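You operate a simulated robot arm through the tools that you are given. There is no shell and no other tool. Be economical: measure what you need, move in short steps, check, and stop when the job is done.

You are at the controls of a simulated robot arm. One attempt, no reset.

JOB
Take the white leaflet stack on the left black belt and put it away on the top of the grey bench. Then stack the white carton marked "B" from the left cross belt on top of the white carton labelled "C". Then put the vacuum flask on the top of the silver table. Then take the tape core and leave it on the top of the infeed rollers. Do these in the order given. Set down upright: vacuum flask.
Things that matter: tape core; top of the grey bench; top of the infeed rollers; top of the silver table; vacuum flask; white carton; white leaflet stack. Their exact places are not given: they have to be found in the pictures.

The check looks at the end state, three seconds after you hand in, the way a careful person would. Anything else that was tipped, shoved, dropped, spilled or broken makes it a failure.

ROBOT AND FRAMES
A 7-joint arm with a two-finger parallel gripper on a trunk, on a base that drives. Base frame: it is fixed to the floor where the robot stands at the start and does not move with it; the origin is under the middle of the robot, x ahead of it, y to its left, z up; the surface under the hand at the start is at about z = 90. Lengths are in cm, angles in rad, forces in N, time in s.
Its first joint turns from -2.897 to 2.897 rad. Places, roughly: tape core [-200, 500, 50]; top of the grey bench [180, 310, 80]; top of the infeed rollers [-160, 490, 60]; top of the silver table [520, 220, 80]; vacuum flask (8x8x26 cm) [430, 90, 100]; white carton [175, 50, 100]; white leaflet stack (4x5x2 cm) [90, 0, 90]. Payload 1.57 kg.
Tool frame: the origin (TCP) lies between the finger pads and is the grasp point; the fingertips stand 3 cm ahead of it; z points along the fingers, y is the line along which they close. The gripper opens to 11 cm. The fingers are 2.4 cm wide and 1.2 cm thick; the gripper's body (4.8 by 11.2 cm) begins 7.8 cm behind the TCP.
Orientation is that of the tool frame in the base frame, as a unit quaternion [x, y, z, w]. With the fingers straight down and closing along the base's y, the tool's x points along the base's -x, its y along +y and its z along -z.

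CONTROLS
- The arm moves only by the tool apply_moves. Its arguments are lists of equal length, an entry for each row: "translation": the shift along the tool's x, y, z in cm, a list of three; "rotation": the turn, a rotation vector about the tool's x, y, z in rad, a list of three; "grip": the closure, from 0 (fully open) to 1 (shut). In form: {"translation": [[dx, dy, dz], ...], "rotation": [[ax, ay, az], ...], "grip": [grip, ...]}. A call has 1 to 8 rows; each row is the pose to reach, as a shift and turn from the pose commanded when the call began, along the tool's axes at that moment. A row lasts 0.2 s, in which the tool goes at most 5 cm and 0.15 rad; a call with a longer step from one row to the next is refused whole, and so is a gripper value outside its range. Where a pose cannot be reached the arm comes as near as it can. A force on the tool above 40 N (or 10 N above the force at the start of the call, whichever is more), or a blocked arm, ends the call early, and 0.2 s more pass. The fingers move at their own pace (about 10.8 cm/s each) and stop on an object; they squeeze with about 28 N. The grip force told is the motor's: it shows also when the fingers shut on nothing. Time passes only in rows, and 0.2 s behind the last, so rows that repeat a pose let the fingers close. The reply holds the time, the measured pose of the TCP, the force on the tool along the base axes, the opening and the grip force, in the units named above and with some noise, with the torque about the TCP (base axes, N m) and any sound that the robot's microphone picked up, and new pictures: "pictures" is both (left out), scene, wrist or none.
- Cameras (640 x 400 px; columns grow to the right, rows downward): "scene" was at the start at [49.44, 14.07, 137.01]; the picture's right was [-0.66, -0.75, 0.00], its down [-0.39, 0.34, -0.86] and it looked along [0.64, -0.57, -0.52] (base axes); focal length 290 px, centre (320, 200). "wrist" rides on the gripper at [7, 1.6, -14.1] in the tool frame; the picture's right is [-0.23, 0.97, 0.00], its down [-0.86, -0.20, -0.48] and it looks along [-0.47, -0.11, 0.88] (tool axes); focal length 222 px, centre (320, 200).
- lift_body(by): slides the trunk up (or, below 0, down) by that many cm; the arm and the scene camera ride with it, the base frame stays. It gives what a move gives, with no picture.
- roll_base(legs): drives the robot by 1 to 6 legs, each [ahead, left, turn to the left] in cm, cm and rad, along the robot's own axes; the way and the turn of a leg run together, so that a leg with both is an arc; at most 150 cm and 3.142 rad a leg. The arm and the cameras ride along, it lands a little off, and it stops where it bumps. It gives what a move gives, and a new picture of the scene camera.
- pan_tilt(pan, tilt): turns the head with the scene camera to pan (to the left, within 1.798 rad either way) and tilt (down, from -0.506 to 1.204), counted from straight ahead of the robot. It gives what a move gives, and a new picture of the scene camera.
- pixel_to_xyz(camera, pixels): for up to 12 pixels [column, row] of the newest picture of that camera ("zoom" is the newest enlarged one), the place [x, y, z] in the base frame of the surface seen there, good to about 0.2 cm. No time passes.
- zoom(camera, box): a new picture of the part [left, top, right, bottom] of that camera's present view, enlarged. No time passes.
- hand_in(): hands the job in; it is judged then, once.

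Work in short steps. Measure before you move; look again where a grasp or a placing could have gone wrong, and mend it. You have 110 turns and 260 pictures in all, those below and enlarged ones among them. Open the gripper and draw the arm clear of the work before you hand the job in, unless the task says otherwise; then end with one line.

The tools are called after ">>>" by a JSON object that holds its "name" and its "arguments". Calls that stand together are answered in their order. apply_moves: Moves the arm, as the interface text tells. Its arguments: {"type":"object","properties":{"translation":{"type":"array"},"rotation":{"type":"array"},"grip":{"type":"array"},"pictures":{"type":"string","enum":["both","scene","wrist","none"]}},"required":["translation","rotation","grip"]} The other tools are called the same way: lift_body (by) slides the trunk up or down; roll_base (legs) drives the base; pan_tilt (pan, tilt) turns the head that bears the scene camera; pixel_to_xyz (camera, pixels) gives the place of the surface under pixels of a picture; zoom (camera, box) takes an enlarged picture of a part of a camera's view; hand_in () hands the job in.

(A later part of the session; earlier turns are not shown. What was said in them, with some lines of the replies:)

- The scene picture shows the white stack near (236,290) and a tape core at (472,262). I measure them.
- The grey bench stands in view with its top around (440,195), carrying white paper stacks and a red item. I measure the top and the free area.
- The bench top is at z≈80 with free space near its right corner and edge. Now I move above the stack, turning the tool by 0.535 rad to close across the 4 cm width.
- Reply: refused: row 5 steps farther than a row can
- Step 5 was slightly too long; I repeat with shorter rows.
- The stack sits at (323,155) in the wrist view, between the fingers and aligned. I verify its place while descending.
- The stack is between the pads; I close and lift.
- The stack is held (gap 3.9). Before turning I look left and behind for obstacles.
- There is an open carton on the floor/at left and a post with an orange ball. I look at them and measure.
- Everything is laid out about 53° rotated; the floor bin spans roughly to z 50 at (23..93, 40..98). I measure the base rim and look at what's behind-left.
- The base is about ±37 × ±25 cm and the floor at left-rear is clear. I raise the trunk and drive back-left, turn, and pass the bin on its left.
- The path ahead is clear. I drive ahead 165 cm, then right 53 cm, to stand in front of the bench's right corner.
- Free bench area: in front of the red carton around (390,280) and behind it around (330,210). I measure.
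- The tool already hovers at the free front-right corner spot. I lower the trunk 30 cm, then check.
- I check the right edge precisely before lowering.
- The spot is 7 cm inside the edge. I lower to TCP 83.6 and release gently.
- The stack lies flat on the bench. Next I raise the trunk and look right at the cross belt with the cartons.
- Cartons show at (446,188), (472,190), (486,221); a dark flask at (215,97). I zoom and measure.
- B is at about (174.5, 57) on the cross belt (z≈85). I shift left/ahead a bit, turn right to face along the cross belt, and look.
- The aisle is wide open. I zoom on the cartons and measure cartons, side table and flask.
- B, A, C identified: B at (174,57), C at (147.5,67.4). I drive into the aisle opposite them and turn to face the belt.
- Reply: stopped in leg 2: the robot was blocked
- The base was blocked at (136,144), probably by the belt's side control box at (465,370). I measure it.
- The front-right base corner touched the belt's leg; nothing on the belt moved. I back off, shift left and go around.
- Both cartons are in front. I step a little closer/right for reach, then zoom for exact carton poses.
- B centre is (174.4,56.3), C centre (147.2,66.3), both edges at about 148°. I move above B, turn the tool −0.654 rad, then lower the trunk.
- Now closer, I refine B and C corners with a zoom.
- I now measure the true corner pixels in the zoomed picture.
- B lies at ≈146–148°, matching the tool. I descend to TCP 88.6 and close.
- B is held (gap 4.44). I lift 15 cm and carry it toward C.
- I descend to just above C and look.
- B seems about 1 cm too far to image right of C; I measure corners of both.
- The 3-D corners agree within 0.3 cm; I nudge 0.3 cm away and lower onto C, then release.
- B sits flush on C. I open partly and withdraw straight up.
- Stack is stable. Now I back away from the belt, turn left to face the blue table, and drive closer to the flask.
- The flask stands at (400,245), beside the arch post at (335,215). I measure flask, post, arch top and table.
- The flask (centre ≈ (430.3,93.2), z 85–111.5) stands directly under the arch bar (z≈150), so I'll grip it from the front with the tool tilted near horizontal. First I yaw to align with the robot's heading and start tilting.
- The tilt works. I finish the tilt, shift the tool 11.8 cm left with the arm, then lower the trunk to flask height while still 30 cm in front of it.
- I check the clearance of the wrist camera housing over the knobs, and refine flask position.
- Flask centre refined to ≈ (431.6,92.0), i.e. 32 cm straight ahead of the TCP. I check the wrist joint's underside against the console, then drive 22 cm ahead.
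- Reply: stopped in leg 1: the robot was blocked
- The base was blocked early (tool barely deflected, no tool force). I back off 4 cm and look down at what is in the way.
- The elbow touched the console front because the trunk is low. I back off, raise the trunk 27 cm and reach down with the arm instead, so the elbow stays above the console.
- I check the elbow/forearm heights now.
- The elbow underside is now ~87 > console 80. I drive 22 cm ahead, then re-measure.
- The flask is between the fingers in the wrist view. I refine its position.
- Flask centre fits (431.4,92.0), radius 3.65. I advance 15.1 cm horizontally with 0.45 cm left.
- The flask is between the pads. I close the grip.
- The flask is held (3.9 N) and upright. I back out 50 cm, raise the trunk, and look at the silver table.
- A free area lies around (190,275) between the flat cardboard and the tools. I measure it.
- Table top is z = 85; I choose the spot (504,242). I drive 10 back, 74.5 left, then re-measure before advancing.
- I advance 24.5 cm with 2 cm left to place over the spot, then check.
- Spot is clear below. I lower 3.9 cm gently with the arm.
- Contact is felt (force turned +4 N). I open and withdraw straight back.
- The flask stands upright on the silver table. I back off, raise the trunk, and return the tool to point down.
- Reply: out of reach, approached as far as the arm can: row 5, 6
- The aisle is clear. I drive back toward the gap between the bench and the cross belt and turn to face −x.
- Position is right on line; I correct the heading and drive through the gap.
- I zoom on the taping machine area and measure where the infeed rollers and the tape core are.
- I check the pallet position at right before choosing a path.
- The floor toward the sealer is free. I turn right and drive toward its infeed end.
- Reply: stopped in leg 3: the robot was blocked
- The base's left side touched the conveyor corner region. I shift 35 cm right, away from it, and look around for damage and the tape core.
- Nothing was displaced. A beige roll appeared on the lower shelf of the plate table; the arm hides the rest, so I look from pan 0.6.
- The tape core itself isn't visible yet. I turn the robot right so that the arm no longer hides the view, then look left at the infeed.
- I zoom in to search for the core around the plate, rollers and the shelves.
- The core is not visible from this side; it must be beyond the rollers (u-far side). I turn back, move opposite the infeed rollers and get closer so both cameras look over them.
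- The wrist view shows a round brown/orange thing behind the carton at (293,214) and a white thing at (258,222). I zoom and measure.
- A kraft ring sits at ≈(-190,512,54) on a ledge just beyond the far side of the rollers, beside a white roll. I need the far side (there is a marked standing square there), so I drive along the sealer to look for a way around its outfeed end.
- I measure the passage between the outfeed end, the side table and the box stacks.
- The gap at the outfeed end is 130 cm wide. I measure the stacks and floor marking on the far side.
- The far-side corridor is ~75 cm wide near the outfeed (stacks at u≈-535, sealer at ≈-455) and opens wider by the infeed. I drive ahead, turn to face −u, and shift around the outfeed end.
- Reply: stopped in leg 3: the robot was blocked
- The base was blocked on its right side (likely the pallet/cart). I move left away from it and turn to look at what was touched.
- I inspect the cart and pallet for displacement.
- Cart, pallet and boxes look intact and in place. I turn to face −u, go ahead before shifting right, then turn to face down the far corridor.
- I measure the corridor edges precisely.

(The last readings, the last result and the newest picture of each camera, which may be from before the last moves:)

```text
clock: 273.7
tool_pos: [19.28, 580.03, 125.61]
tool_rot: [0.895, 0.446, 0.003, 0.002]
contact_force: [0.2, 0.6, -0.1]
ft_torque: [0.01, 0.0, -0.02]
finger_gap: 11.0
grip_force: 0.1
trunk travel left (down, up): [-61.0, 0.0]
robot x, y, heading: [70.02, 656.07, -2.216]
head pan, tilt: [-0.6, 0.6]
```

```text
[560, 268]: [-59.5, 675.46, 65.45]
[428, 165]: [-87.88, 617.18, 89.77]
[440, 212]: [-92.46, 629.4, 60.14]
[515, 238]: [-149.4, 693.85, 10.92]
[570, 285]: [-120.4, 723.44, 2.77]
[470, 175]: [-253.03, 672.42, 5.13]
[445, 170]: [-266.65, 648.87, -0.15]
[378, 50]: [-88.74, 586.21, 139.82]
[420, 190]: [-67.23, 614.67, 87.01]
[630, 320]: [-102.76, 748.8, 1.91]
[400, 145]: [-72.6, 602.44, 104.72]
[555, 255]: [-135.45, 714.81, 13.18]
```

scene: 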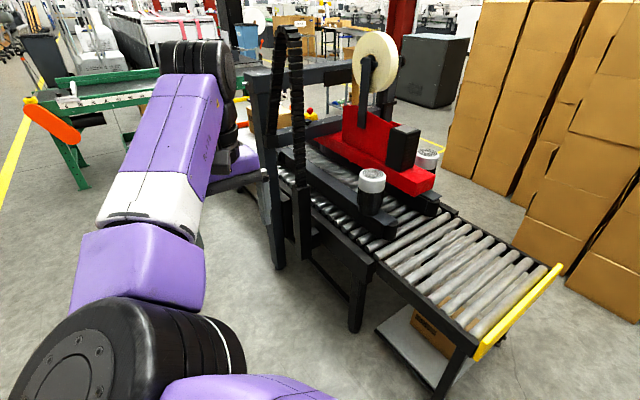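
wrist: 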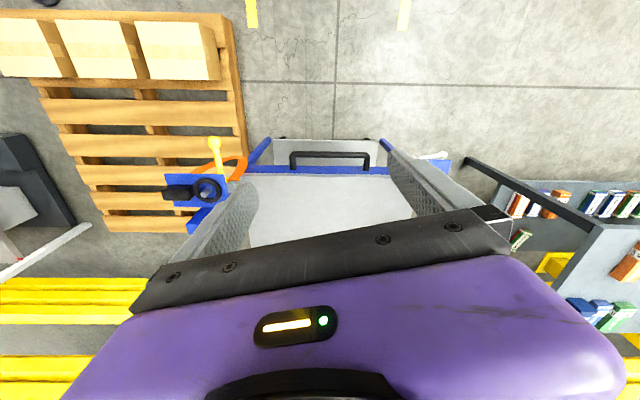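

Corridor: u from −453 to −530; centre −491.5. I shift right 154 cm and verify the position.

>>> {"name": "roll_base", "arguments": {"legs": [[0, -80, 0], [0, -74, 0]]}}

```text
clock: 281.7
tool_pos: [-104.16, 671.78, 125.6]
tool_rot: [0.892, 0.453, 0.001, 0.001]
contact_force: [-0.2, 0.0, -0.3]
ft_torque: [0.01, 0.04, 0.0]
finger_gap: 10.99
grip_force: 0.0
trunk travel left (down, up): [-61.0, 0.0]
robot x, y, heading: [-54.8, 748.87, -2.2]
head pan, tilt: [-0.6, 0.6]
```

scene: 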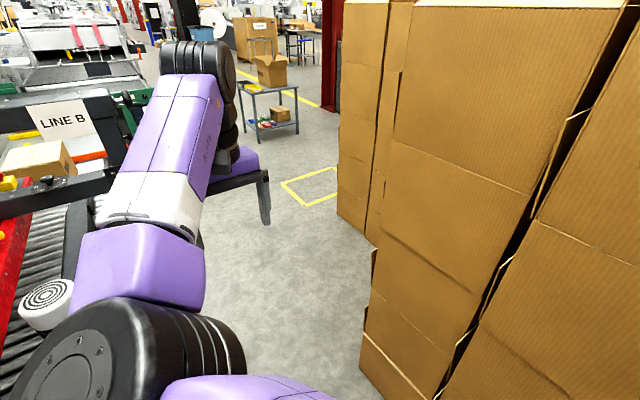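

I'm centred (u≈−493). I check clearance of elbow vs the mast on the far side before advancing.

>>> {"name": "pan_tilt", "arguments": {"pan": 0.1, "tilt": 0.6}}

```text
clock: 282.7
tool_pos: [-104.17, 671.74, 125.63]
tool_rot: [0.892, 0.452, 0.002, 0.002]
contact_force: [0.3, 0.1, -0.1]
ft_torque: [-0.01, 0.01, 0.02]
finger_gap: 10.98
grip_force: 0.1
trunk travel left (down, up): [-61.0, 0.0]
robot x, y, heading: [-54.96, 748.79, -2.198]
head pan, tilt: [0.099, 0.6]
```

scene: 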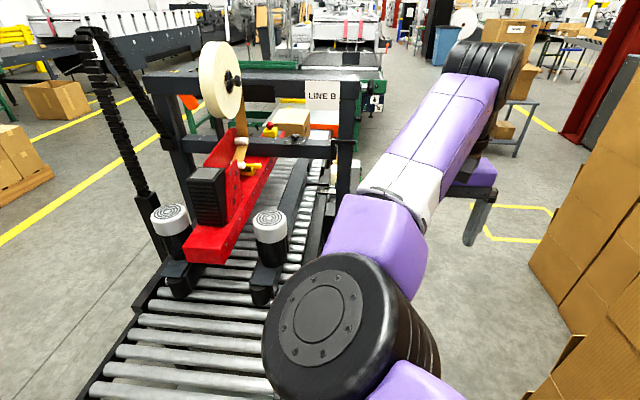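

>>> {"name": "pixel_to_xyz", "arguments": {"camera": "scene", "pixels": [[350, 85], [345, 160], [330, 75], [320, 95], [355, 170], [275, 330], [300, 270], [380, 270], [360, 190], [340, 390], [540, 250], [560, 330]]}}

```text
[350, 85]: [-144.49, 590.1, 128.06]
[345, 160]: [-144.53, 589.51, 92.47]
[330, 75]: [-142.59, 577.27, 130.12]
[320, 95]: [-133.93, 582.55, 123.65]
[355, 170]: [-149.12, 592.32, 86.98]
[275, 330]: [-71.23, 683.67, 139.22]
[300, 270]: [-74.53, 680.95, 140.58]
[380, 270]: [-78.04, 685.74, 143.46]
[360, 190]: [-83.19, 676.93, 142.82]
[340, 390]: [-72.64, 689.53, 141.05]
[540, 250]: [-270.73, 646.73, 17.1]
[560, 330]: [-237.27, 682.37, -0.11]
```

The mast's far post stands at u≈−470 (z to 130), so I swing the arm right by 18 cm to move the elbow inward, then advance with a slight rightward drift.

>>> {"name": "apply_moves", "arguments": {"translation": [[0, -4.5, 0], [0, -9, 0], [0, -13.5, 0], [0, -18, 0]], "rotation": [[0, 0, 0], [0, 0, 0], [0, 0, 0], [0, 0, 0]], "grip": [0, 0, 0, 0], "pictures": "none"}}

>>> {"name": "roll_base", "arguments": {"legs": [[75, -7, 0]]}}

>>> {"name": "pixel_to_xyz", "arguments": {"camera": "scene", "pixels": [[275, 330], [300, 270], [340, 390], [380, 270], [540, 250], [620, 330]]}}

```text
clock: 283.7
tool_pos: [-118.91, 682.42, 125.49]
tool_rot: [0.891, 0.454, 0.001, 0.002]
contact_force: [0.2, -0.3, 0.5]
ft_torque: [0.05, 0.05, 0.0]
finger_gap: 10.99
grip_force: 0.1
trunk travel left (down, up): [-61.0, 0.0]
robot x, y, heading: [-55.05, 748.32, -2.193]
head pan, tilt: [0.099, 0.6]
```

```text
clock: 287.9
tool_pos: [-169.6, 624.9, 125.54]
tool_rot: [0.892, 0.453, 0.001, 0.002]
contact_force: [-0.3, -0.2, -0.3]
ft_torque: [0.01, -0.01, -0.01]
finger_gap: 11.02
grip_force: 0.1
trunk travel left (down, up): [-61.0, 0.0]
robot x, y, heading: [-105.56, 691.37, -2.197]
head pan, tilt: [0.099, 0.6]
```

scene: 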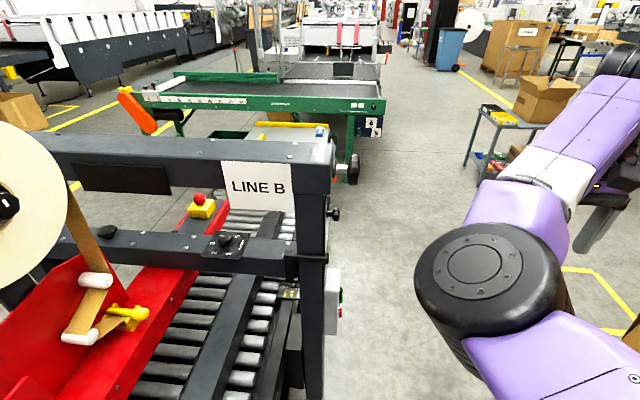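

```text
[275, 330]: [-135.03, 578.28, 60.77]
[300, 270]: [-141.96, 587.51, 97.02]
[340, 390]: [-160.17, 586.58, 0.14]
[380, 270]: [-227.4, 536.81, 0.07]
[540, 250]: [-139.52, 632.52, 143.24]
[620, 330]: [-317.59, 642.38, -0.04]
```

On plan. I measure the control box on the far post, which sticks out further.

>>> {"name": "pixel_to_xyz", "arguments": {"camera": "scene", "pixels": [[339, 300], [334, 213], [338, 330], [322, 360], [330, 280], [336, 315]]}}

>>> {"name": "zoom", "arguments": {"camera": "scene", "box": [260, 180, 400, 400]}}

```text
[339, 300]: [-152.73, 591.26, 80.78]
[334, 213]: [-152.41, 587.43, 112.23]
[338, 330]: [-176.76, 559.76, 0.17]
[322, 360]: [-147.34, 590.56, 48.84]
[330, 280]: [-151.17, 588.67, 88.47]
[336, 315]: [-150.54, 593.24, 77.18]
```

```text
1.82 times, centred on (330, 290) of scene
```

zoom: 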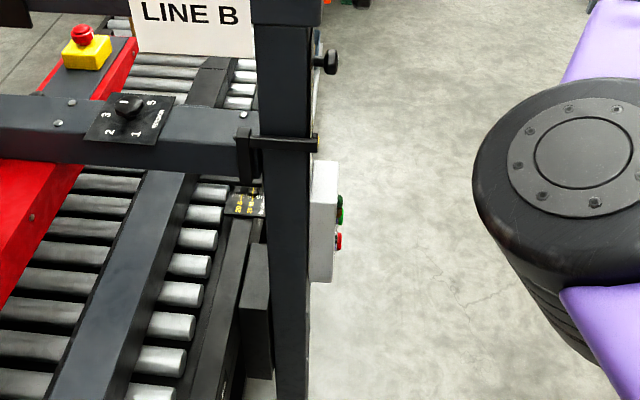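

I continue with small right drift: post edge −471 vs base left side about −473…−475.

>>> {"name": "roll_base", "arguments": {"legs": [[48, -8, 0]]}}

>>> {"name": "pan_tilt", "arguments": {"pan": 0.9, "tilt": 1.0}}

```text
clock: 290.8
tool_pos: [-205.03, 590.57, 125.4]
tool_rot: [0.892, 0.451, 0.002, 0.002]
contact_force: [-0.4, -0.2, -0.3]
ft_torque: [-0.03, -0.01, -0.01]
finger_gap: 11.02
grip_force: 0.1
trunk travel left (down, up): [-61.0, 0.0]
robot x, y, heading: [-140.8, 656.48, -2.201]
head pan, tilt: [0.099, 0.6]
```

scene: 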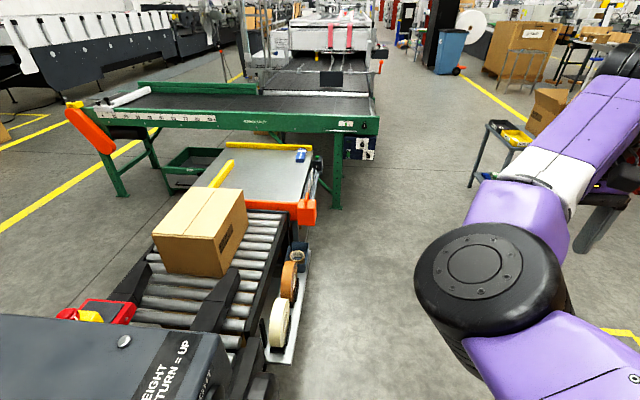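

```text
clock: 291.9
tool_pos: [-205.1, 590.81, 125.51]
tool_rot: [0.893, 0.451, 0.002, 0.002]
contact_force: [-0.3, 0.0, -0.1]
ft_torque: [0.0, 0.02, 0.01]
finger_gap: 10.98
grip_force: 0.1
trunk travel left (down, up): [-61.0, 0.0]
robot x, y, heading: [-140.82, 656.43, -2.205]
head pan, tilt: [0.901, 1.0]
```

scene: 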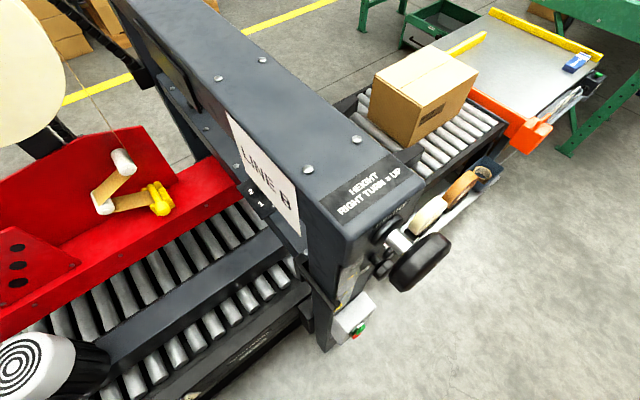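

Now the ledge with a white roll, a kraft core and a dark roll is visible. I measure the crank handle on the mast and the post clearances.

>>> {"name": "pixel_to_xyz", "arguments": {"camera": "scene", "pixels": [[425, 265], [410, 285], [445, 245], [358, 330], [325, 348], [428, 215], [460, 188], [487, 175], [440, 225], [400, 190]]}}

>>> {"name": "pan_tilt", "arguments": {"pan": 1.3, "tilt": 1.2}}

```text
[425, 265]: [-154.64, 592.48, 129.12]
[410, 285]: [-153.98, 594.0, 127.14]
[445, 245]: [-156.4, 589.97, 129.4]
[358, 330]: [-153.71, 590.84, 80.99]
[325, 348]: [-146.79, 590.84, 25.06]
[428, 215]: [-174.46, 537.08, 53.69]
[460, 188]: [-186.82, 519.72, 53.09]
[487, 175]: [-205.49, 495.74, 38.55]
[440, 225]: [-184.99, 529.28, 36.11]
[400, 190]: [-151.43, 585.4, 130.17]
```

```text
clock: 292.8
tool_pos: [-205.05, 590.82, 125.47]
tool_rot: [0.893, 0.45, 0.002, 0.001]
contact_force: [0.5, 0.4, -0.9]
ft_torque: [0.03, -0.01, 0.01]
finger_gap: 11.02
grip_force: 0.0
trunk travel left (down, up): [-61.0, 0.0]
robot x, y, heading: [-140.58, 656.68, -2.203]
head pan, tilt: [1.3, 1.201]
```

scene: 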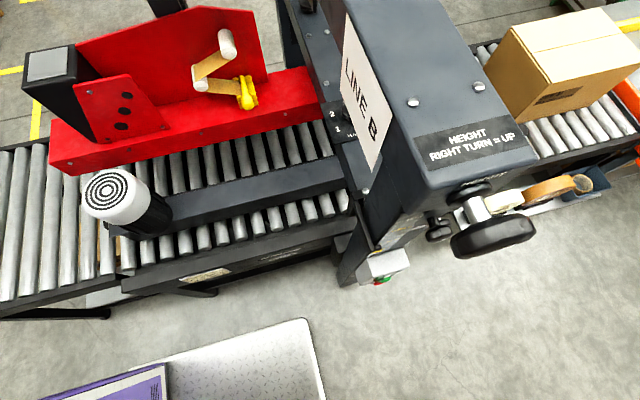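

Base clearance to the post is ~8 cm. I go straight ahead 25, then drift right as the stacks end.

>>> {"name": "roll_base", "arguments": {"legs": [[25, 0, 0], [25, -12, 0], [40, -30, 0]]}}

>>> {"name": "pan_tilt", "arguments": {"pan": 0.9, "tilt": 0.8}}

```text
clock: 298.7
tool_pos: [-293.63, 543.75, 125.58]
tool_rot: [0.897, 0.443, 0.002, 0.002]
contact_force: [1.0, 0.1, -0.7]
ft_torque: [-0.02, 0.01, 0.05]
finger_gap: 10.96
grip_force: 0.0
trunk travel left (down, up): [-61.0, 0.0]
robot x, y, heading: [-228.45, 608.55, -2.219]
head pan, tilt: [1.3, 1.201]
```

scene: 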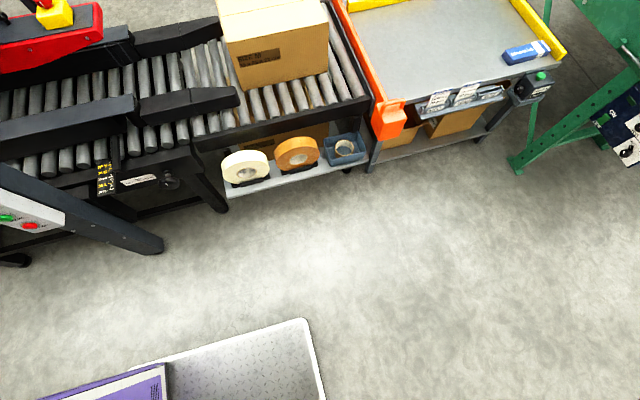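

```text
clock: 299.6
tool_pos: [-293.7, 543.58, 125.61]
tool_rot: [0.896, 0.443, 0.003, 0.002]
contact_force: [-0.1, 0.4, 0.1]
ft_torque: [0.02, -0.01, 0.03]
finger_gap: 11.01
grip_force: 0.1
trunk travel left (down, up): [-61.0, 0.0]
robot x, y, heading: [-228.7, 608.41, -2.215]
head pan, tilt: [0.901, 0.799]
```

scene: 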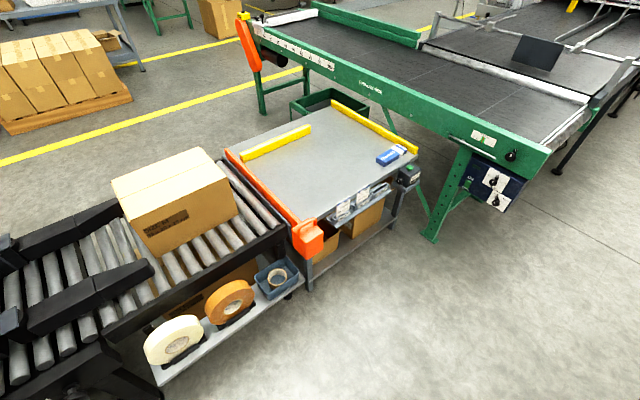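

Now clear: the ledge holds a white roll, a brown tape roll, and a blue tray containing a small ring — the tape core — at (277,277). I zoom and measure.

>>> {"name": "zoom", "arguments": {"camera": "scene", "box": [190, 240, 320, 330]}}

>>> {"name": "pixel_to_xyz", "arguments": {"camera": "scene", "pixels": [[277, 268], [277, 285], [268, 276], [286, 276], [277, 277], [253, 275], [297, 268], [262, 298], [200, 270], [250, 235], [170, 245], [275, 210]]}}

```text
4.44 times, centred on (255, 285) of scene
```

zoom: 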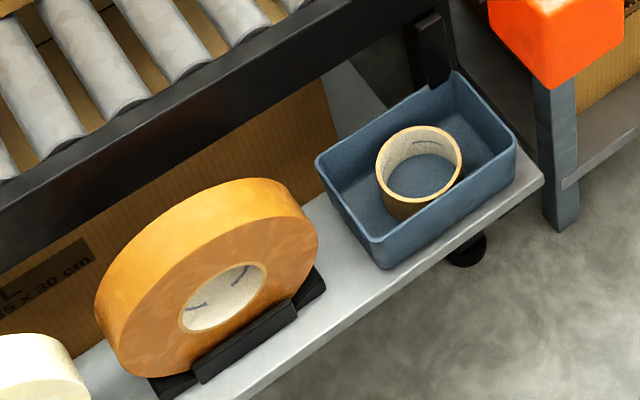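

```text
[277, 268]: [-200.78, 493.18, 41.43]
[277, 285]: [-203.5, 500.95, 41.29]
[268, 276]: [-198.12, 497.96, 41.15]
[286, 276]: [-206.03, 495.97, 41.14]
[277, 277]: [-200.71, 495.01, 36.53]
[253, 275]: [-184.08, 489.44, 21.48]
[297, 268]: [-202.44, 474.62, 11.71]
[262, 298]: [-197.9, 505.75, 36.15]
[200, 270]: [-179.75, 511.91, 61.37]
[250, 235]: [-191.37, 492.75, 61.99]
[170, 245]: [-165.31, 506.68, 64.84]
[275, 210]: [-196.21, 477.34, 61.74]
```

The tape core (OD ≈8.4, top z≈41.3) lies in a blue tray, centre ≈(-202,497). I drive ahead 72 cm and turn left to face the ledge.

>>> {"name": "roll_base", "arguments": {"legs": [[72, 0, 0], [0, 0, 1.59]]}}

>>> {"name": "pan_tilt", "arguments": {"pan": 0.1, "tilt": 1.0}}

```text
clock: 307.4
tool_pos: [-203.26, 489.35, 125.43]
tool_rot: [0.299, 0.954, 0.003, -0.001]
contact_force: [-0.2, -0.9, -0.6]
ft_torque: [-0.02, 0.01, -0.04]
finger_gap: 11.0
grip_force: 0.0
trunk travel left (down, up): [-61.0, 0.0]
robot x, y, heading: [-271.04, 551.8, -0.607]
head pan, tilt: [0.901, 0.799]
```

scene: 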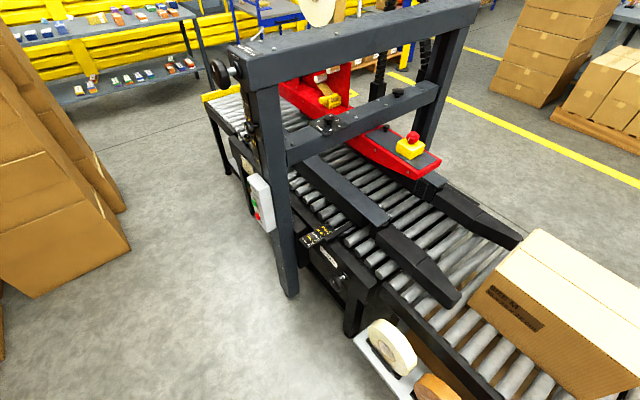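

```text
clock: 308.5
tool_pos: [-203.1, 489.21, 125.5]
tool_rot: [0.3, 0.954, 0.003, 0.0]
contact_force: [0.3, -0.4, 0.7]
ft_torque: [-0.01, -0.01, -0.02]
finger_gap: 10.98
grip_force: 0.0
trunk travel left (down, up): [-61.0, 0.0]
robot x, y, heading: [-270.77, 551.43, -0.604]
head pan, tilt: [0.099, 1.0]
```

scene: 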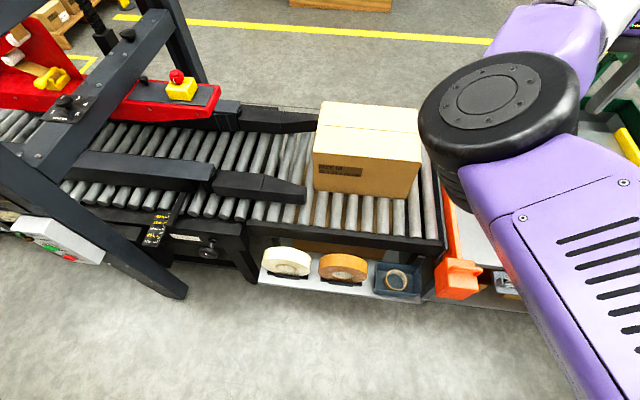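

Good view of tray (397,280) and rollers. I zoom for details and measure tray, core and rollers.

>>> {"name": "zoom", "arguments": {"camera": "scene", "box": [300, 180, 460, 310]}}

>>> {"name": "pixel_to_xyz", "arguments": {"camera": "scene", "pixels": [[376, 263], [420, 266], [417, 301], [373, 291], [396, 270], [396, 291], [386, 280], [407, 281], [397, 281], [370, 232], [395, 237], [430, 240]]}}

```text
3.08 times, centred on (380, 245) of scene
```

zoom: 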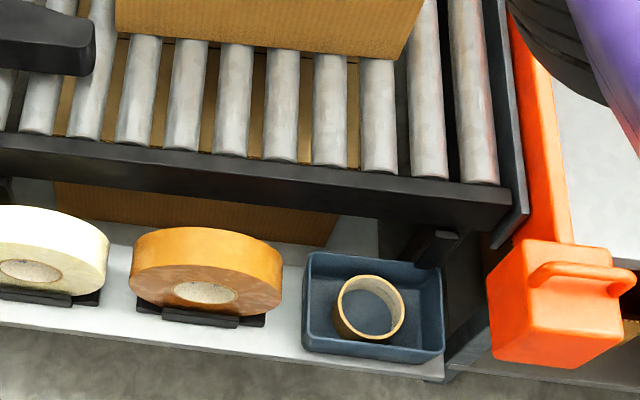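

```text
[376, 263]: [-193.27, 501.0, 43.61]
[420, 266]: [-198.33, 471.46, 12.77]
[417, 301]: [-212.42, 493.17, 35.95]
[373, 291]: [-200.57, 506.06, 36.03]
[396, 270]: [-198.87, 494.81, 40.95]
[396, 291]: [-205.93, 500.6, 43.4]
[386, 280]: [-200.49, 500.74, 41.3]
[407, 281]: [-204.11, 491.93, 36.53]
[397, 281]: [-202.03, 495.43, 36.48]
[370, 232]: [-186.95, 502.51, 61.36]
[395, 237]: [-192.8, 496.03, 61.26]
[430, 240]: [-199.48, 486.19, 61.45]
```

>>> {"name": "pixel_to_xyz", "arguments": {"camera": "zoom", "pixels": [[310, 256], [438, 268], [441, 352], [306, 338], [339, 305], [403, 308], [370, 277], [370, 335], [318, 300], [428, 310], [375, 262], [375, 342]]}}

>>> {"name": "pixel_to_xyz", "arguments": {"camera": "zoom", "pixels": [[376, 130], [426, 135], [473, 140], [326, 125], [400, 150], [420, 90], [470, 90], [375, 80], [410, 45], [510, 200], [372, 160], [448, 60]]}}

```text
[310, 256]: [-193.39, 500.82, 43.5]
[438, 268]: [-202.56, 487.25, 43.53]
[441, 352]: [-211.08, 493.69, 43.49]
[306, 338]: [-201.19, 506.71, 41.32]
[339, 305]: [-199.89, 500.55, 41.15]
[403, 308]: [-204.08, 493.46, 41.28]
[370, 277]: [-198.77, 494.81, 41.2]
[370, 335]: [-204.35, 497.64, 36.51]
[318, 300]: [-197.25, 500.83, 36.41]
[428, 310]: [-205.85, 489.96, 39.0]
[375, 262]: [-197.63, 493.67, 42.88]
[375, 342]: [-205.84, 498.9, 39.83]
```

```text
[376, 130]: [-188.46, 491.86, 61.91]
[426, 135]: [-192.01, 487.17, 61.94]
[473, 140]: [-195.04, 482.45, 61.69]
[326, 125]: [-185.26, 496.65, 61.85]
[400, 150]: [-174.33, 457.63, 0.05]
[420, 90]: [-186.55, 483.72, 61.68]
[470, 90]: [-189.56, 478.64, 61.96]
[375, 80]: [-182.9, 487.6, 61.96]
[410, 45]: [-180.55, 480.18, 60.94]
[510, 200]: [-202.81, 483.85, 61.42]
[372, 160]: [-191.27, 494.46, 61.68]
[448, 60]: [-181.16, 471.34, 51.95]
```

Core centre (-202.1,497.0), centred in the tray (16.4×10.7, rim 43.5); tray axis 55.5° matches the tool's y. I align above it with a 0.25 rad backward tilt (to keep the wrist off the roller frame) and lower the trunk.

>>> {"name": "apply_moves", "arguments": {"translation": [[1.8, 3.5, 0], [3.5, 6.9, 0], [3.5, 6.9, 0]], "rotation": [[0, -0.13, 0], [0, -0.25, 0], [0, -0.25, 0]], "grip": [0, 0, 0], "pictures": "none"}}

>>> {"name": "lift_body", "arguments": {"by": -50}}

>>> {"name": "apply_moves", "arguments": {"translation": [[0, 0, 0]], "rotation": [[0, 0, 0]], "grip": [0]}}

```text
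clock: 309.3
tool_pos: [-201.91, 497.06, 125.42]
tool_rot: [0.298, 0.946, -0.035, 0.119]
contact_force: [0.2, 0.4, 0.3]
ft_torque: [0.01, 0.0, 0.0]
finger_gap: 11.0
grip_force: 0.0
trunk travel left (down, up): [-61.0, 0.0]
robot x, y, heading: [-270.64, 551.63, -0.609]
head pan, tilt: [0.099, 1.0]
```

```text
refused: -50 is not a number from -40 to 40
```

```text
clock: 309.7
tool_pos: [-201.93, 497.05, 125.49]
tool_rot: [0.298, 0.947, -0.033, 0.119]
contact_force: [0.5, 0.4, -0.5]
ft_torque: [-0.02, -0.01, -0.01]
finger_gap: 11.01
grip_force: 0.0
trunk travel left (down, up): [-61.0, 0.0]
robot x, y, heading: [-271.23, 551.42, -0.609]
head pan, tilt: [0.099, 1.0]
```

scene: 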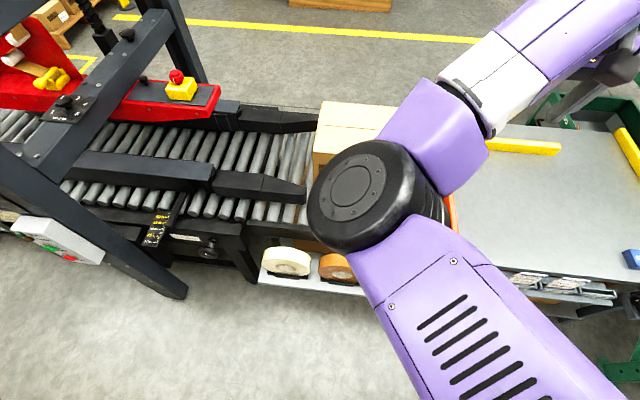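
wrist: 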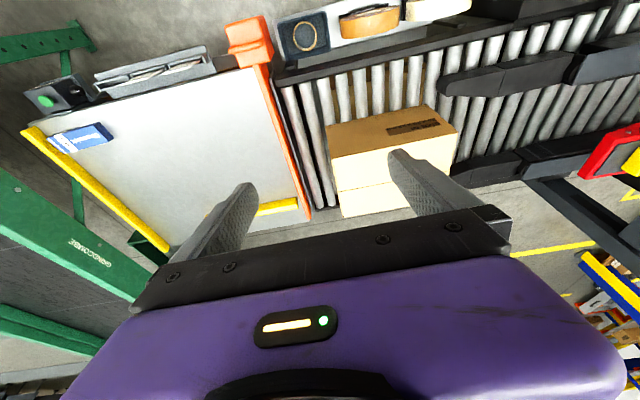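

The lift step is limited to 40. Before lowering I check where the elbow is relative to the carton and rollers.

>>> {"name": "pixel_to_xyz", "arguments": {"camera": "scene", "pixels": [[350, 190], [320, 200], [395, 215], [360, 245], [430, 195], [470, 170], [500, 90], [440, 250]]}}

```text
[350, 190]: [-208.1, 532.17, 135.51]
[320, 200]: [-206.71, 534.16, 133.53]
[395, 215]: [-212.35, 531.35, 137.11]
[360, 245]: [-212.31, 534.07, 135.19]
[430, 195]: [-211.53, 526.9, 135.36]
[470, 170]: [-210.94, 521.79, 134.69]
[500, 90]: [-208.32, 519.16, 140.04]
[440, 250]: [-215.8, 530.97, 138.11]
```

The elbow is on the robot side of the frame (u≈−480). I lower the trunk 40 and look again.

>>> {"name": "lift_body", "arguments": {"by": -40}}

>>> {"name": "apply_moves", "arguments": {"translation": [[-1.2, 0, 4.8], [-2.4, 0, 9.6], [-3.4, 0, 13.5]], "rotation": [[0, 0, 0], [0, 0, 0], [0, 0, 0]], "grip": [0, 0, 0]}}

```text
clock: 313.5
tool_pos: [-202.03, 497.0, 85.32]
tool_rot: [0.298, 0.946, -0.033, 0.119]
contact_force: [-0.5, 1.1, -0.2]
ft_torque: [-0.01, -0.03, -0.02]
finger_gap: 11.0
grip_force: 0.1
trunk travel left (down, up): [-21.0, 40.0]
robot x, y, heading: [-270.78, 552.11, -0.606]
head pan, tilt: [0.099, 1.0]
```

```text
clock: 314.3
tool_pos: [-196.4, 493.33, 73.2]
tool_rot: [0.297, 0.947, -0.035, 0.119]
contact_force: [-0.3, -0.5, 0.1]
ft_torque: [-0.02, 0.05, 0.02]
finger_gap: 11.01
grip_force: 0.0
trunk travel left (down, up): [-21.0, 40.0]
robot x, y, heading: [-271.11, 551.73, -0.606]
head pan, tilt: [0.099, 1.0]
```

scene: 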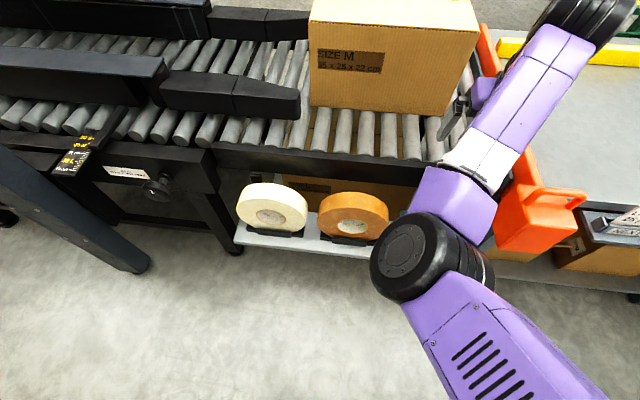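
wrist: 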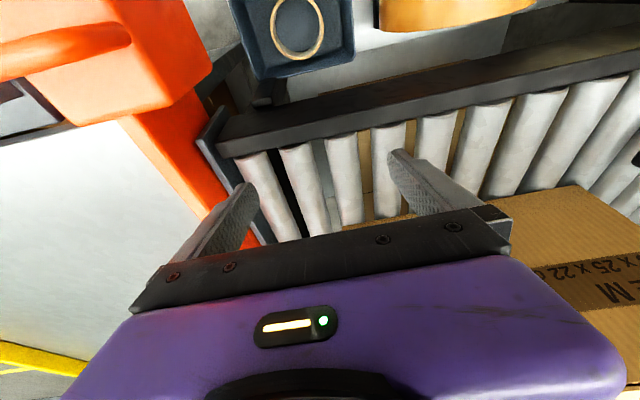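

My shift went forward by sign error (still above the rollers, z 73). I move back 6.8 cm to be over the tray.

>>> {"name": "apply_moves", "arguments": {"translation": [[3.3, -0.1, -0.85], [6.56, -0.25, -1.67], [6.56, -0.25, -1.67]], "rotation": [[0, 0, 0], [0, 0, 0], [0, 0, 0]], "grip": [0, 0, 0]}}

```text
clock: 315.1
tool_pos: [-202.21, 496.98, 73.08]
tool_rot: [0.298, 0.947, -0.034, 0.119]
contact_force: [-0.5, 0.2, -0.2]
ft_torque: [0.02, 0.0, 0.0]
finger_gap: 11.0
grip_force: 0.0
trunk travel left (down, up): [-21.0, 40.0]
robot x, y, heading: [-270.95, 551.85, -0.6]
head pan, tilt: [0.099, 1.0]
```

scene: 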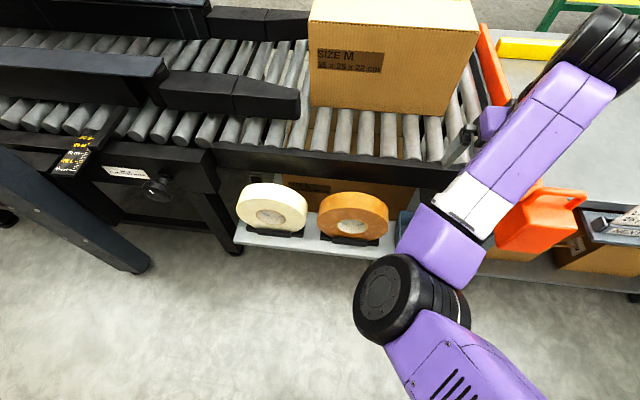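
wrist: 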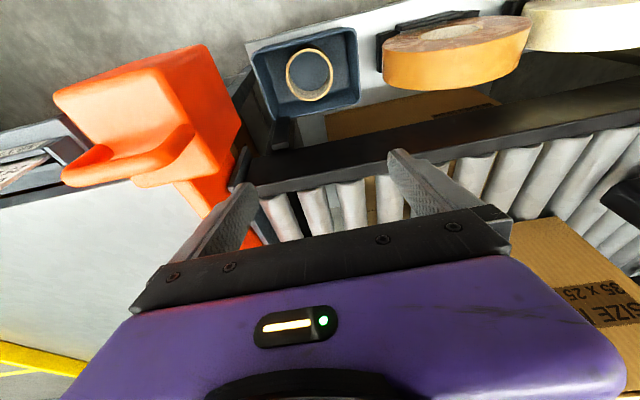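

I check the orange lever's clearance next to the gripper path and re-verify the core.

>>> {"name": "pixel_to_xyz", "arguments": {"camera": "wrist", "pixels": [[238, 120], [190, 140], [215, 70], [225, 150], [200, 50], [288, 70], [331, 70], [310, 50], [310, 97], [285, 140], [400, 140], [265, 115]]}}

```text
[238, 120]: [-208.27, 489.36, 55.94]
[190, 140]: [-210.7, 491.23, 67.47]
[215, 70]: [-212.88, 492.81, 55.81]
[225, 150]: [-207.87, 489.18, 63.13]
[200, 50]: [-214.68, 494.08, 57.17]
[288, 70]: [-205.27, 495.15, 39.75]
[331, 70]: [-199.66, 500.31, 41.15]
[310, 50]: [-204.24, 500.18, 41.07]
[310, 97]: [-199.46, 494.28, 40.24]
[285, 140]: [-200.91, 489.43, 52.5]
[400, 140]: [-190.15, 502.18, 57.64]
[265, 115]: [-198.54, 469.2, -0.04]
```

Clearances are ~3 cm; core centre confirmed. I descend half way and check the forearm against the lever.

>>> {"name": "apply_moves", "arguments": {"translation": [[1.15, 0, 4.7], [2.3, 0, 9.3], [3.45, 0, 14.0], [4.2, 0, 17.0]], "rotation": [[0, 0, 0], [0, 0, 0], [0, 0, 0], [0, 0, 0]], "grip": [0, 0, 0, 0]}}

>>> {"name": "pixel_to_xyz", "arguments": {"camera": "scene", "pixels": [[500, 180], [480, 230], [520, 130], [560, 80], [540, 215], [440, 280]]}}

```text
clock: 316.1
tool_pos: [-201.88, 496.88, 55.63]
tool_rot: [0.299, 0.946, -0.034, 0.12]
contact_force: [-0.6, -0.3, -0.6]
ft_torque: [-0.02, -0.05, -0.02]
finger_gap: 10.97
grip_force: 0.1
trunk travel left (down, up): [-21.0, 40.0]
robot x, y, heading: [-271.07, 551.51, -0.609]
head pan, tilt: [0.099, 1.0]
```

scene: 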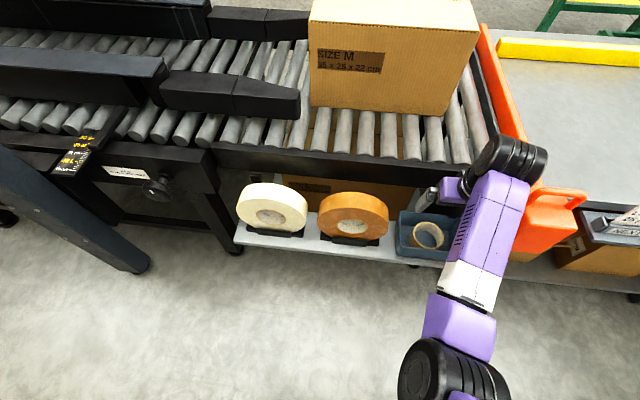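
wrist: 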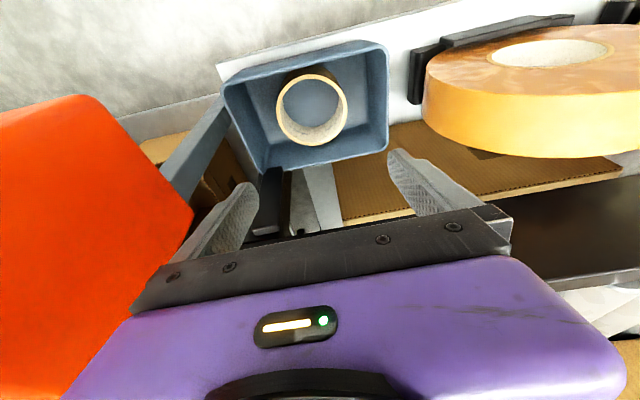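

```text
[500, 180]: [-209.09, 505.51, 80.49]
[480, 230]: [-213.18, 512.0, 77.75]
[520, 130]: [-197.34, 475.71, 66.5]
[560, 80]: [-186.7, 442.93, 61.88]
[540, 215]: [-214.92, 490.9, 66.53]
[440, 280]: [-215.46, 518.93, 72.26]
```

I measure the wrist's right end relative to the lever.

>>> {"name": "pixel_to_xyz", "arguments": {"camera": "scene", "pixels": [[542, 165], [535, 155], [545, 175], [500, 150], [525, 180], [528, 195], [475, 165], [470, 185]]}}

>>> {"name": "zoom", "arguments": {"camera": "scene", "box": [380, 110, 620, 310]}}

```text
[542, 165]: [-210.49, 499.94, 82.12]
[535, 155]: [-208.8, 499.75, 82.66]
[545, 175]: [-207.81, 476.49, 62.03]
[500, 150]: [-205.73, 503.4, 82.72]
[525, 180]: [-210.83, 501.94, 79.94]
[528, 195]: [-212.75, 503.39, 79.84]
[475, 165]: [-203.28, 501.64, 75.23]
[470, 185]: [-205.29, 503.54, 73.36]
```

```text
2.00 times, centred on (500, 210) of scene
```

zoom: 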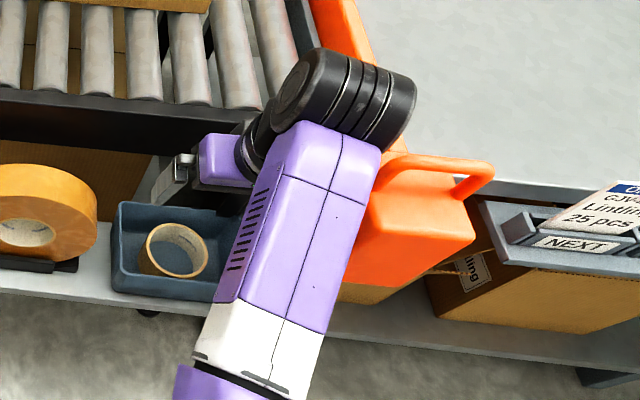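

Wrist and forearm clear the lever by ~6 cm. I descend the remaining 15 cm into the tray.

>>> {"name": "apply_moves", "arguments": {"translation": [[1.3, 0, 4.6], [2.5, 0, 9.2], [3.4, 0, 12.6], [3.85, 0, 14.4]], "rotation": [[0, 0, 0], [0, 0, 0], [0, 0, 0], [0, 0, 0]], "grip": [0, 0, 0, 0], "pictures": "both"}}

```text
clock: 317.1
tool_pos: [-202.13, 497.09, 40.73]
tool_rot: [0.298, 0.947, -0.035, 0.118]
contact_force: [0.0, 0.6, -0.3]
ft_torque: [0.03, -0.03, -0.05]
finger_gap: 11.01
grip_force: 0.1
trunk travel left (down, up): [-21.0, 40.0]
robot x, y, heading: [-271.17, 551.63, -0.607]
head pan, tilt: [0.099, 1.0]
```

scene: 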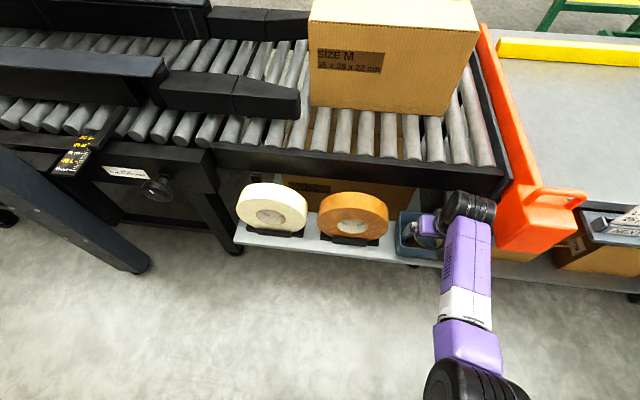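
wrist: 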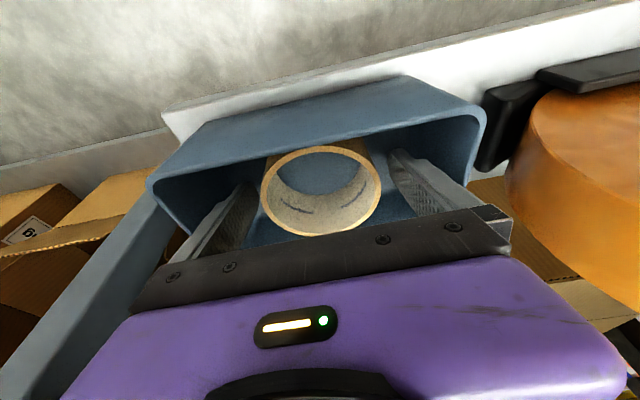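

The ring is centred between the fingers inside the tray. I close and lift a little.

>>> {"name": "apply_moves", "arguments": {"translation": [[0, 0, 0], [0, 0, 0], [0, 0, 0], [0, 0, 0], [-0.7, 0, -2.9], [-1.7, 0, -6.8], [-2.8, 0, -11.4], [-3.9, 0, -16]], "rotation": [[0, 0, 0], [0, 0, 0], [0, 0, 0], [0, 0, 0], [0, 0, 0], [0, 0, 0], [0, 0, 0], [0, 0, 0]], "grip": [0.2, 0.4, 0.4, 0.4, 0.4, 0.4, 0.4, 0.4], "pictures": "both"}}

```text
clock: 318.9
tool_pos: [-202.43, 497.35, 57.17]
tool_rot: [0.298, 0.947, -0.033, 0.119]
contact_force: [0.0, 0.3, 0.5]
ft_torque: [0.01, 0.01, -0.02]
finger_gap: 8.55
grip_force: 27.9
trunk travel left (down, up): [-21.0, 40.0]
robot x, y, heading: [-271.24, 552.06, -0.604]
head pan, tilt: [0.099, 1.0]
```

scene: 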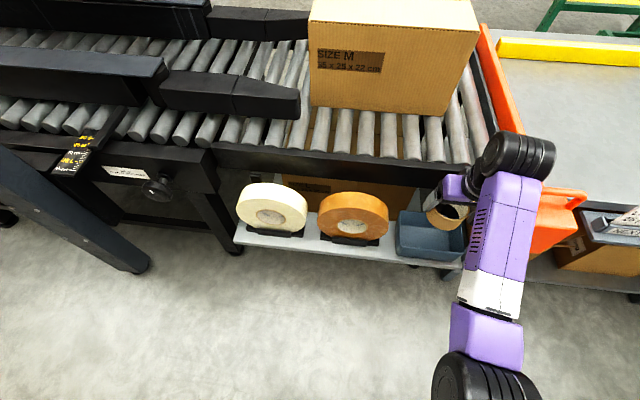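
wrist: 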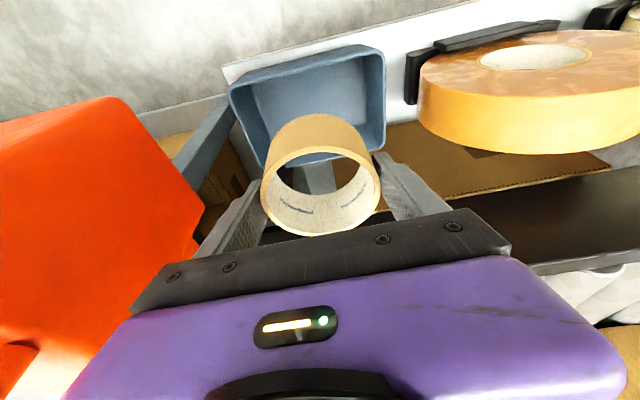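

The core is held (gap 8.55). Roller gap lines lie at v≈285.7; target (-187.3,487.3) on the free strip between frame and carton. I raise 17 cm and move forward 18 cm.

>>> {"name": "apply_moves", "arguments": {"translation": [[-1.05, 0, -4.3], [-2.1, 0, -8.6], [-3.1, 0, -12.8], [-4.06, 0, -16.5], [-8.5, 0.1, -15.4], [-12.9, 0.2, -14.3], [-17.3, 0.3, -13.3], [-21.6, 0.4, -12.2]], "rotation": [[0, 0, 0], [0, 0, 0], [0, 0, 0], [0, 0, 0], [0, 0, 0], [0, 0, 0], [0, 0, 0], [0, 0, 0]], "grip": [0.4, 0.4, 0.4, 0.4, 0.4, 0.4, 0.4, 0.4], "pictures": "both"}}

```text
clock: 320.7
tool_pos: [-187.39, 487.25, 74.29]
tool_rot: [0.298, 0.946, -0.035, 0.12]
contact_force: [1.4, -0.1, -0.3]
ft_torque: [0.0, 0.01, -0.02]
finger_gap: 8.52
grip_force: 27.8
out of reach, approached as far as the arm can: row 3
trunk travel left (down, up): [-21.0, 40.0]
robot x, y, heading: [-271.01, 551.26, -0.606]
head pan, tilt: [0.099, 1.0]
```

scene: 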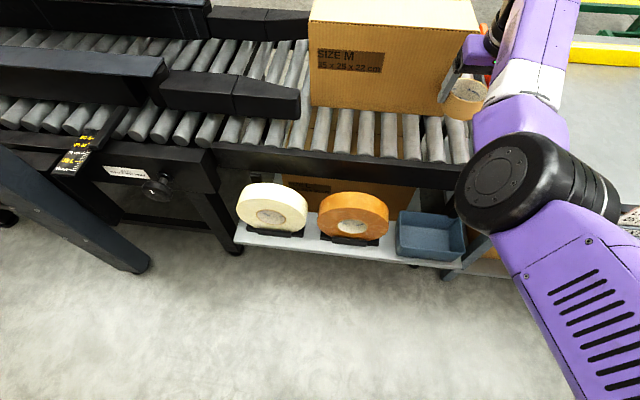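
wrist: 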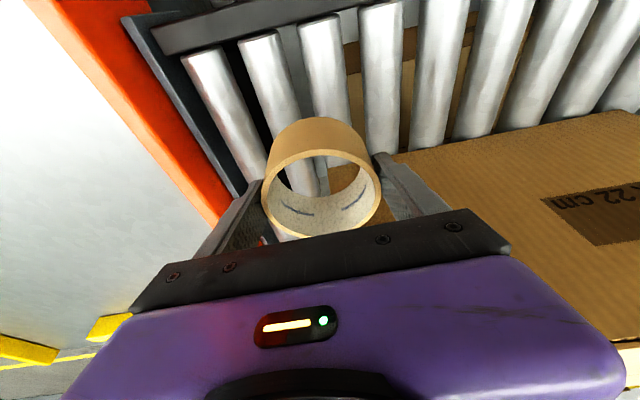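

I check the clearance to the carton and the rollers under the ring.

>>> {"name": "pixel_to_xyz", "arguments": {"camera": "wrist", "pixels": [[400, 160], [450, 150], [420, 200], [320, 70], [380, 70], [265, 80], [210, 80], [440, 70], [320, 125], [300, 150], [365, 190], [400, 110]]}}

>>> {"name": "zoom", "arguments": {"camera": "scene", "box": [400, 40, 540, 180]}}

```text
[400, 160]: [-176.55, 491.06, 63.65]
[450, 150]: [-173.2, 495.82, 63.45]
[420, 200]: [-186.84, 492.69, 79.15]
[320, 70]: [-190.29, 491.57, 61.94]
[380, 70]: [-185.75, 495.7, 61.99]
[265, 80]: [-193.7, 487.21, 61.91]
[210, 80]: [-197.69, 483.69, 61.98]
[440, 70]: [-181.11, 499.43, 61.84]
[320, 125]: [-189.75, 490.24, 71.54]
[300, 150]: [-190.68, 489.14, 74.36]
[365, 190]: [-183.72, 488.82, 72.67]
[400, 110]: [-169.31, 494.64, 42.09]
```

```text
2.86 times, centred on (470, 110) of scene
```

zoom: 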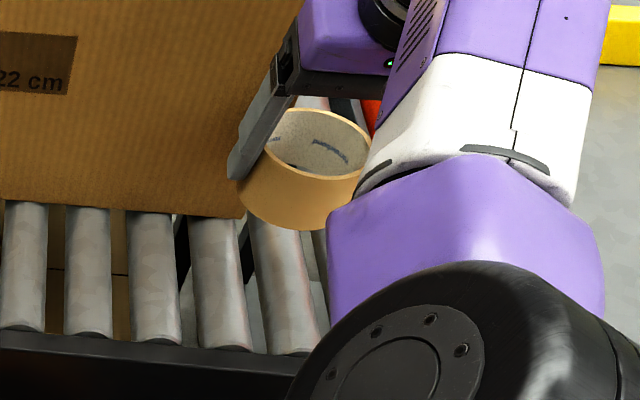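

The gap centre matches (v≈285.4), carton face is 2 cm clear. I lower 8 cm onto the rollers.

>>> {"name": "apply_moves", "arguments": {"translation": [[0.9, 0, 3.7], [1.6, 0, 6.4], [1.85, 0, 7.5], [1.94, 0, 7.87], [1.94, 0, 7.87]], "rotation": [[0, 0, 0], [0, 0, 0], [0, 0, 0], [0, 0, 0], [0, 0, 0]], "grip": [0.4, 0.4, 0.4, 0.4, 0.4], "pictures": "both"}}

```text
clock: 321.9
tool_pos: [-187.29, 487.24, 66.28]
tool_rot: [0.298, 0.947, -0.034, 0.119]
contact_force: [-0.8, -0.1, 1.3]
ft_torque: [-0.07, 0.06, 0.0]
finger_gap: 8.54
grip_force: 28.1
trunk travel left (down, up): [-21.0, 40.0]
robot x, y, heading: [-270.77, 551.92, -0.605]
head pan, tilt: [0.099, 1.0]
```

scene: 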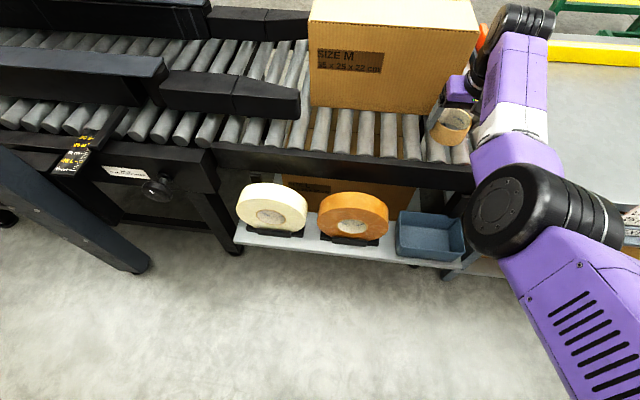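
wrist: 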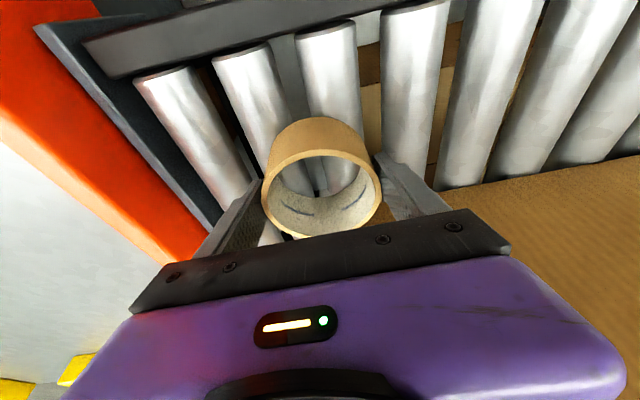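

Light contact is felt, with the ring across two rollers. I open and lift straight away.

>>> {"name": "apply_moves", "arguments": {"translation": [[0.02, 0, 0.1], [0.02, 0, 0.1], [0.02, 0, 0.1], [-0.7, 0, -2.9], [-1.7, 0, -6.8], [-2.8, 0, -11.4], [-3.9, 0, -16]], "rotation": [[0, 0, 0], [0, 0, 0], [0, 0, 0], [0, 0, 0], [0, 0, 0], [0, 0, 0], [0, 0, 0]], "grip": [0.15, 0, 0, 0, 0, 0, 0], "pictures": "both"}}

```text
clock: 323.5
tool_pos: [-187.44, 487.46, 82.78]
tool_rot: [0.298, 0.947, -0.034, 0.119]
contact_force: [0.8, -0.6, -0.4]
ft_torque: [0.0, 0.01, 0.03]
finger_gap: 11.02
grip_force: 0.1
trunk travel left (down, up): [-21.0, 40.0]
robot x, y, heading: [-271.08, 551.35, -0.604]
head pan, tilt: [0.099, 1.0]
```

scene: 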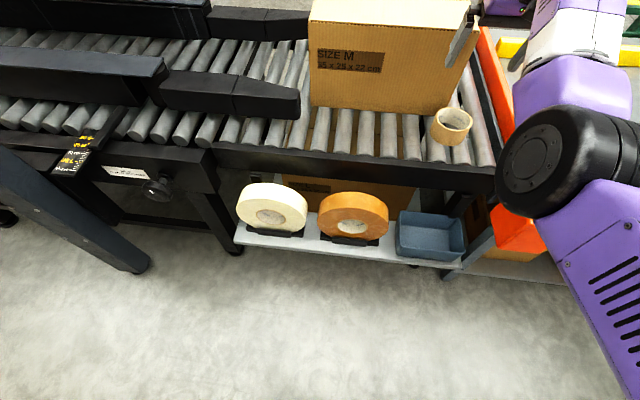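
wrist: 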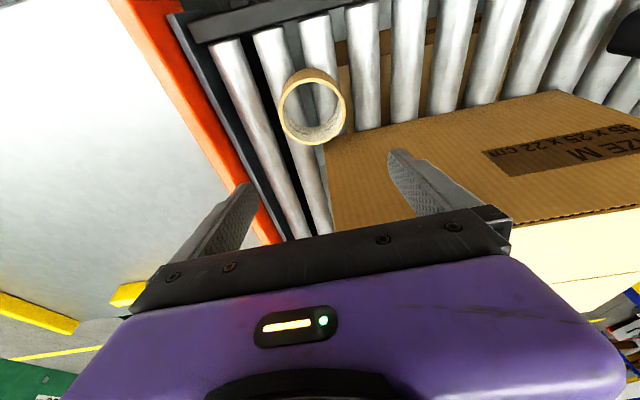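

The core sits flat across two rollers. I raise the trunk to draw the arm clear and check once more.

>>> {"name": "lift_body", "arguments": {"by": 35}}

>>> {"name": "roll_base", "arguments": {"legs": [[-8, 0, 0]]}}

>>> {"name": "zoom", "arguments": {"camera": "scene", "box": [300, 150, 500, 290]}}

```text
clock: 326.9
tool_pos: [-187.41, 487.4, 117.75]
tool_rot: [0.298, 0.947, -0.033, 0.119]
contact_force: [-0.3, 0.3, -0.4]
ft_torque: [0.0, -0.01, 0.01]
finger_gap: 11.01
grip_force: 0.0
trunk travel left (down, up): [-56.0, 5.0]
robot x, y, heading: [-271.09, 551.48, -0.606]
head pan, tilt: [0.099, 1.0]
```

```text
clock: 328.0
tool_pos: [-194.13, 491.99, 117.68]
tool_rot: [0.298, 0.946, -0.034, 0.119]
contact_force: [0.5, 0.2, -0.3]
ft_torque: [0.05, -0.01, -0.03]
finger_gap: 10.99
grip_force: 0.0
trunk travel left (down, up): [-56.0, 5.0]
robot x, y, heading: [-277.41, 556.02, -0.606]
head pan, tilt: [0.099, 1.0]
```

scene: 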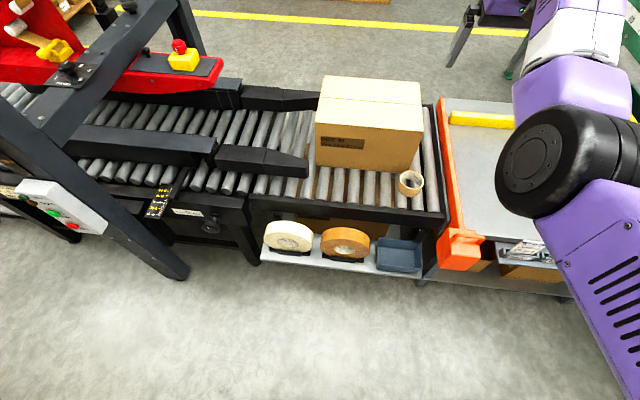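

```text
2.86 times, centred on (400, 220) of scene
```

zoom: 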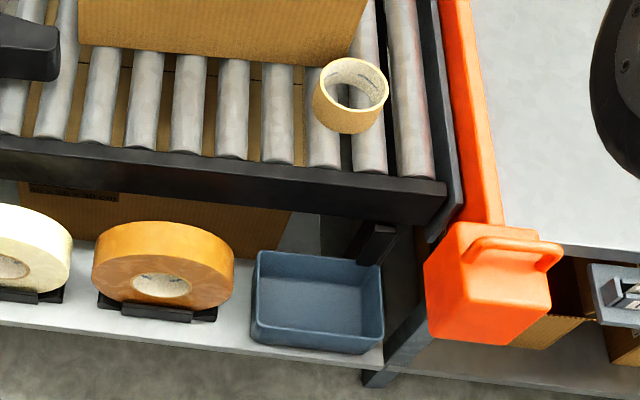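

The core rests flat on two infeed rollers, the gripper is open, and the arm is clear. I hand in the job.

>>> {"name": "hand_in", "arguments": {}}

```text
The job is handed in.
```

I did all four jobs in order and handed in. The leaflet stack is on the grey bench, carton B is on carton C, the vacuum flask is upright on the silver table, and the tape core is on the infeed rollers. On the way the base bumped a cross-belt leg, the green conveyor corner and something by the pallet and cart, and the arm's elbow touched the front of the blue table's control panel. In the pictures afterwards I saw nothing moved or damaged.
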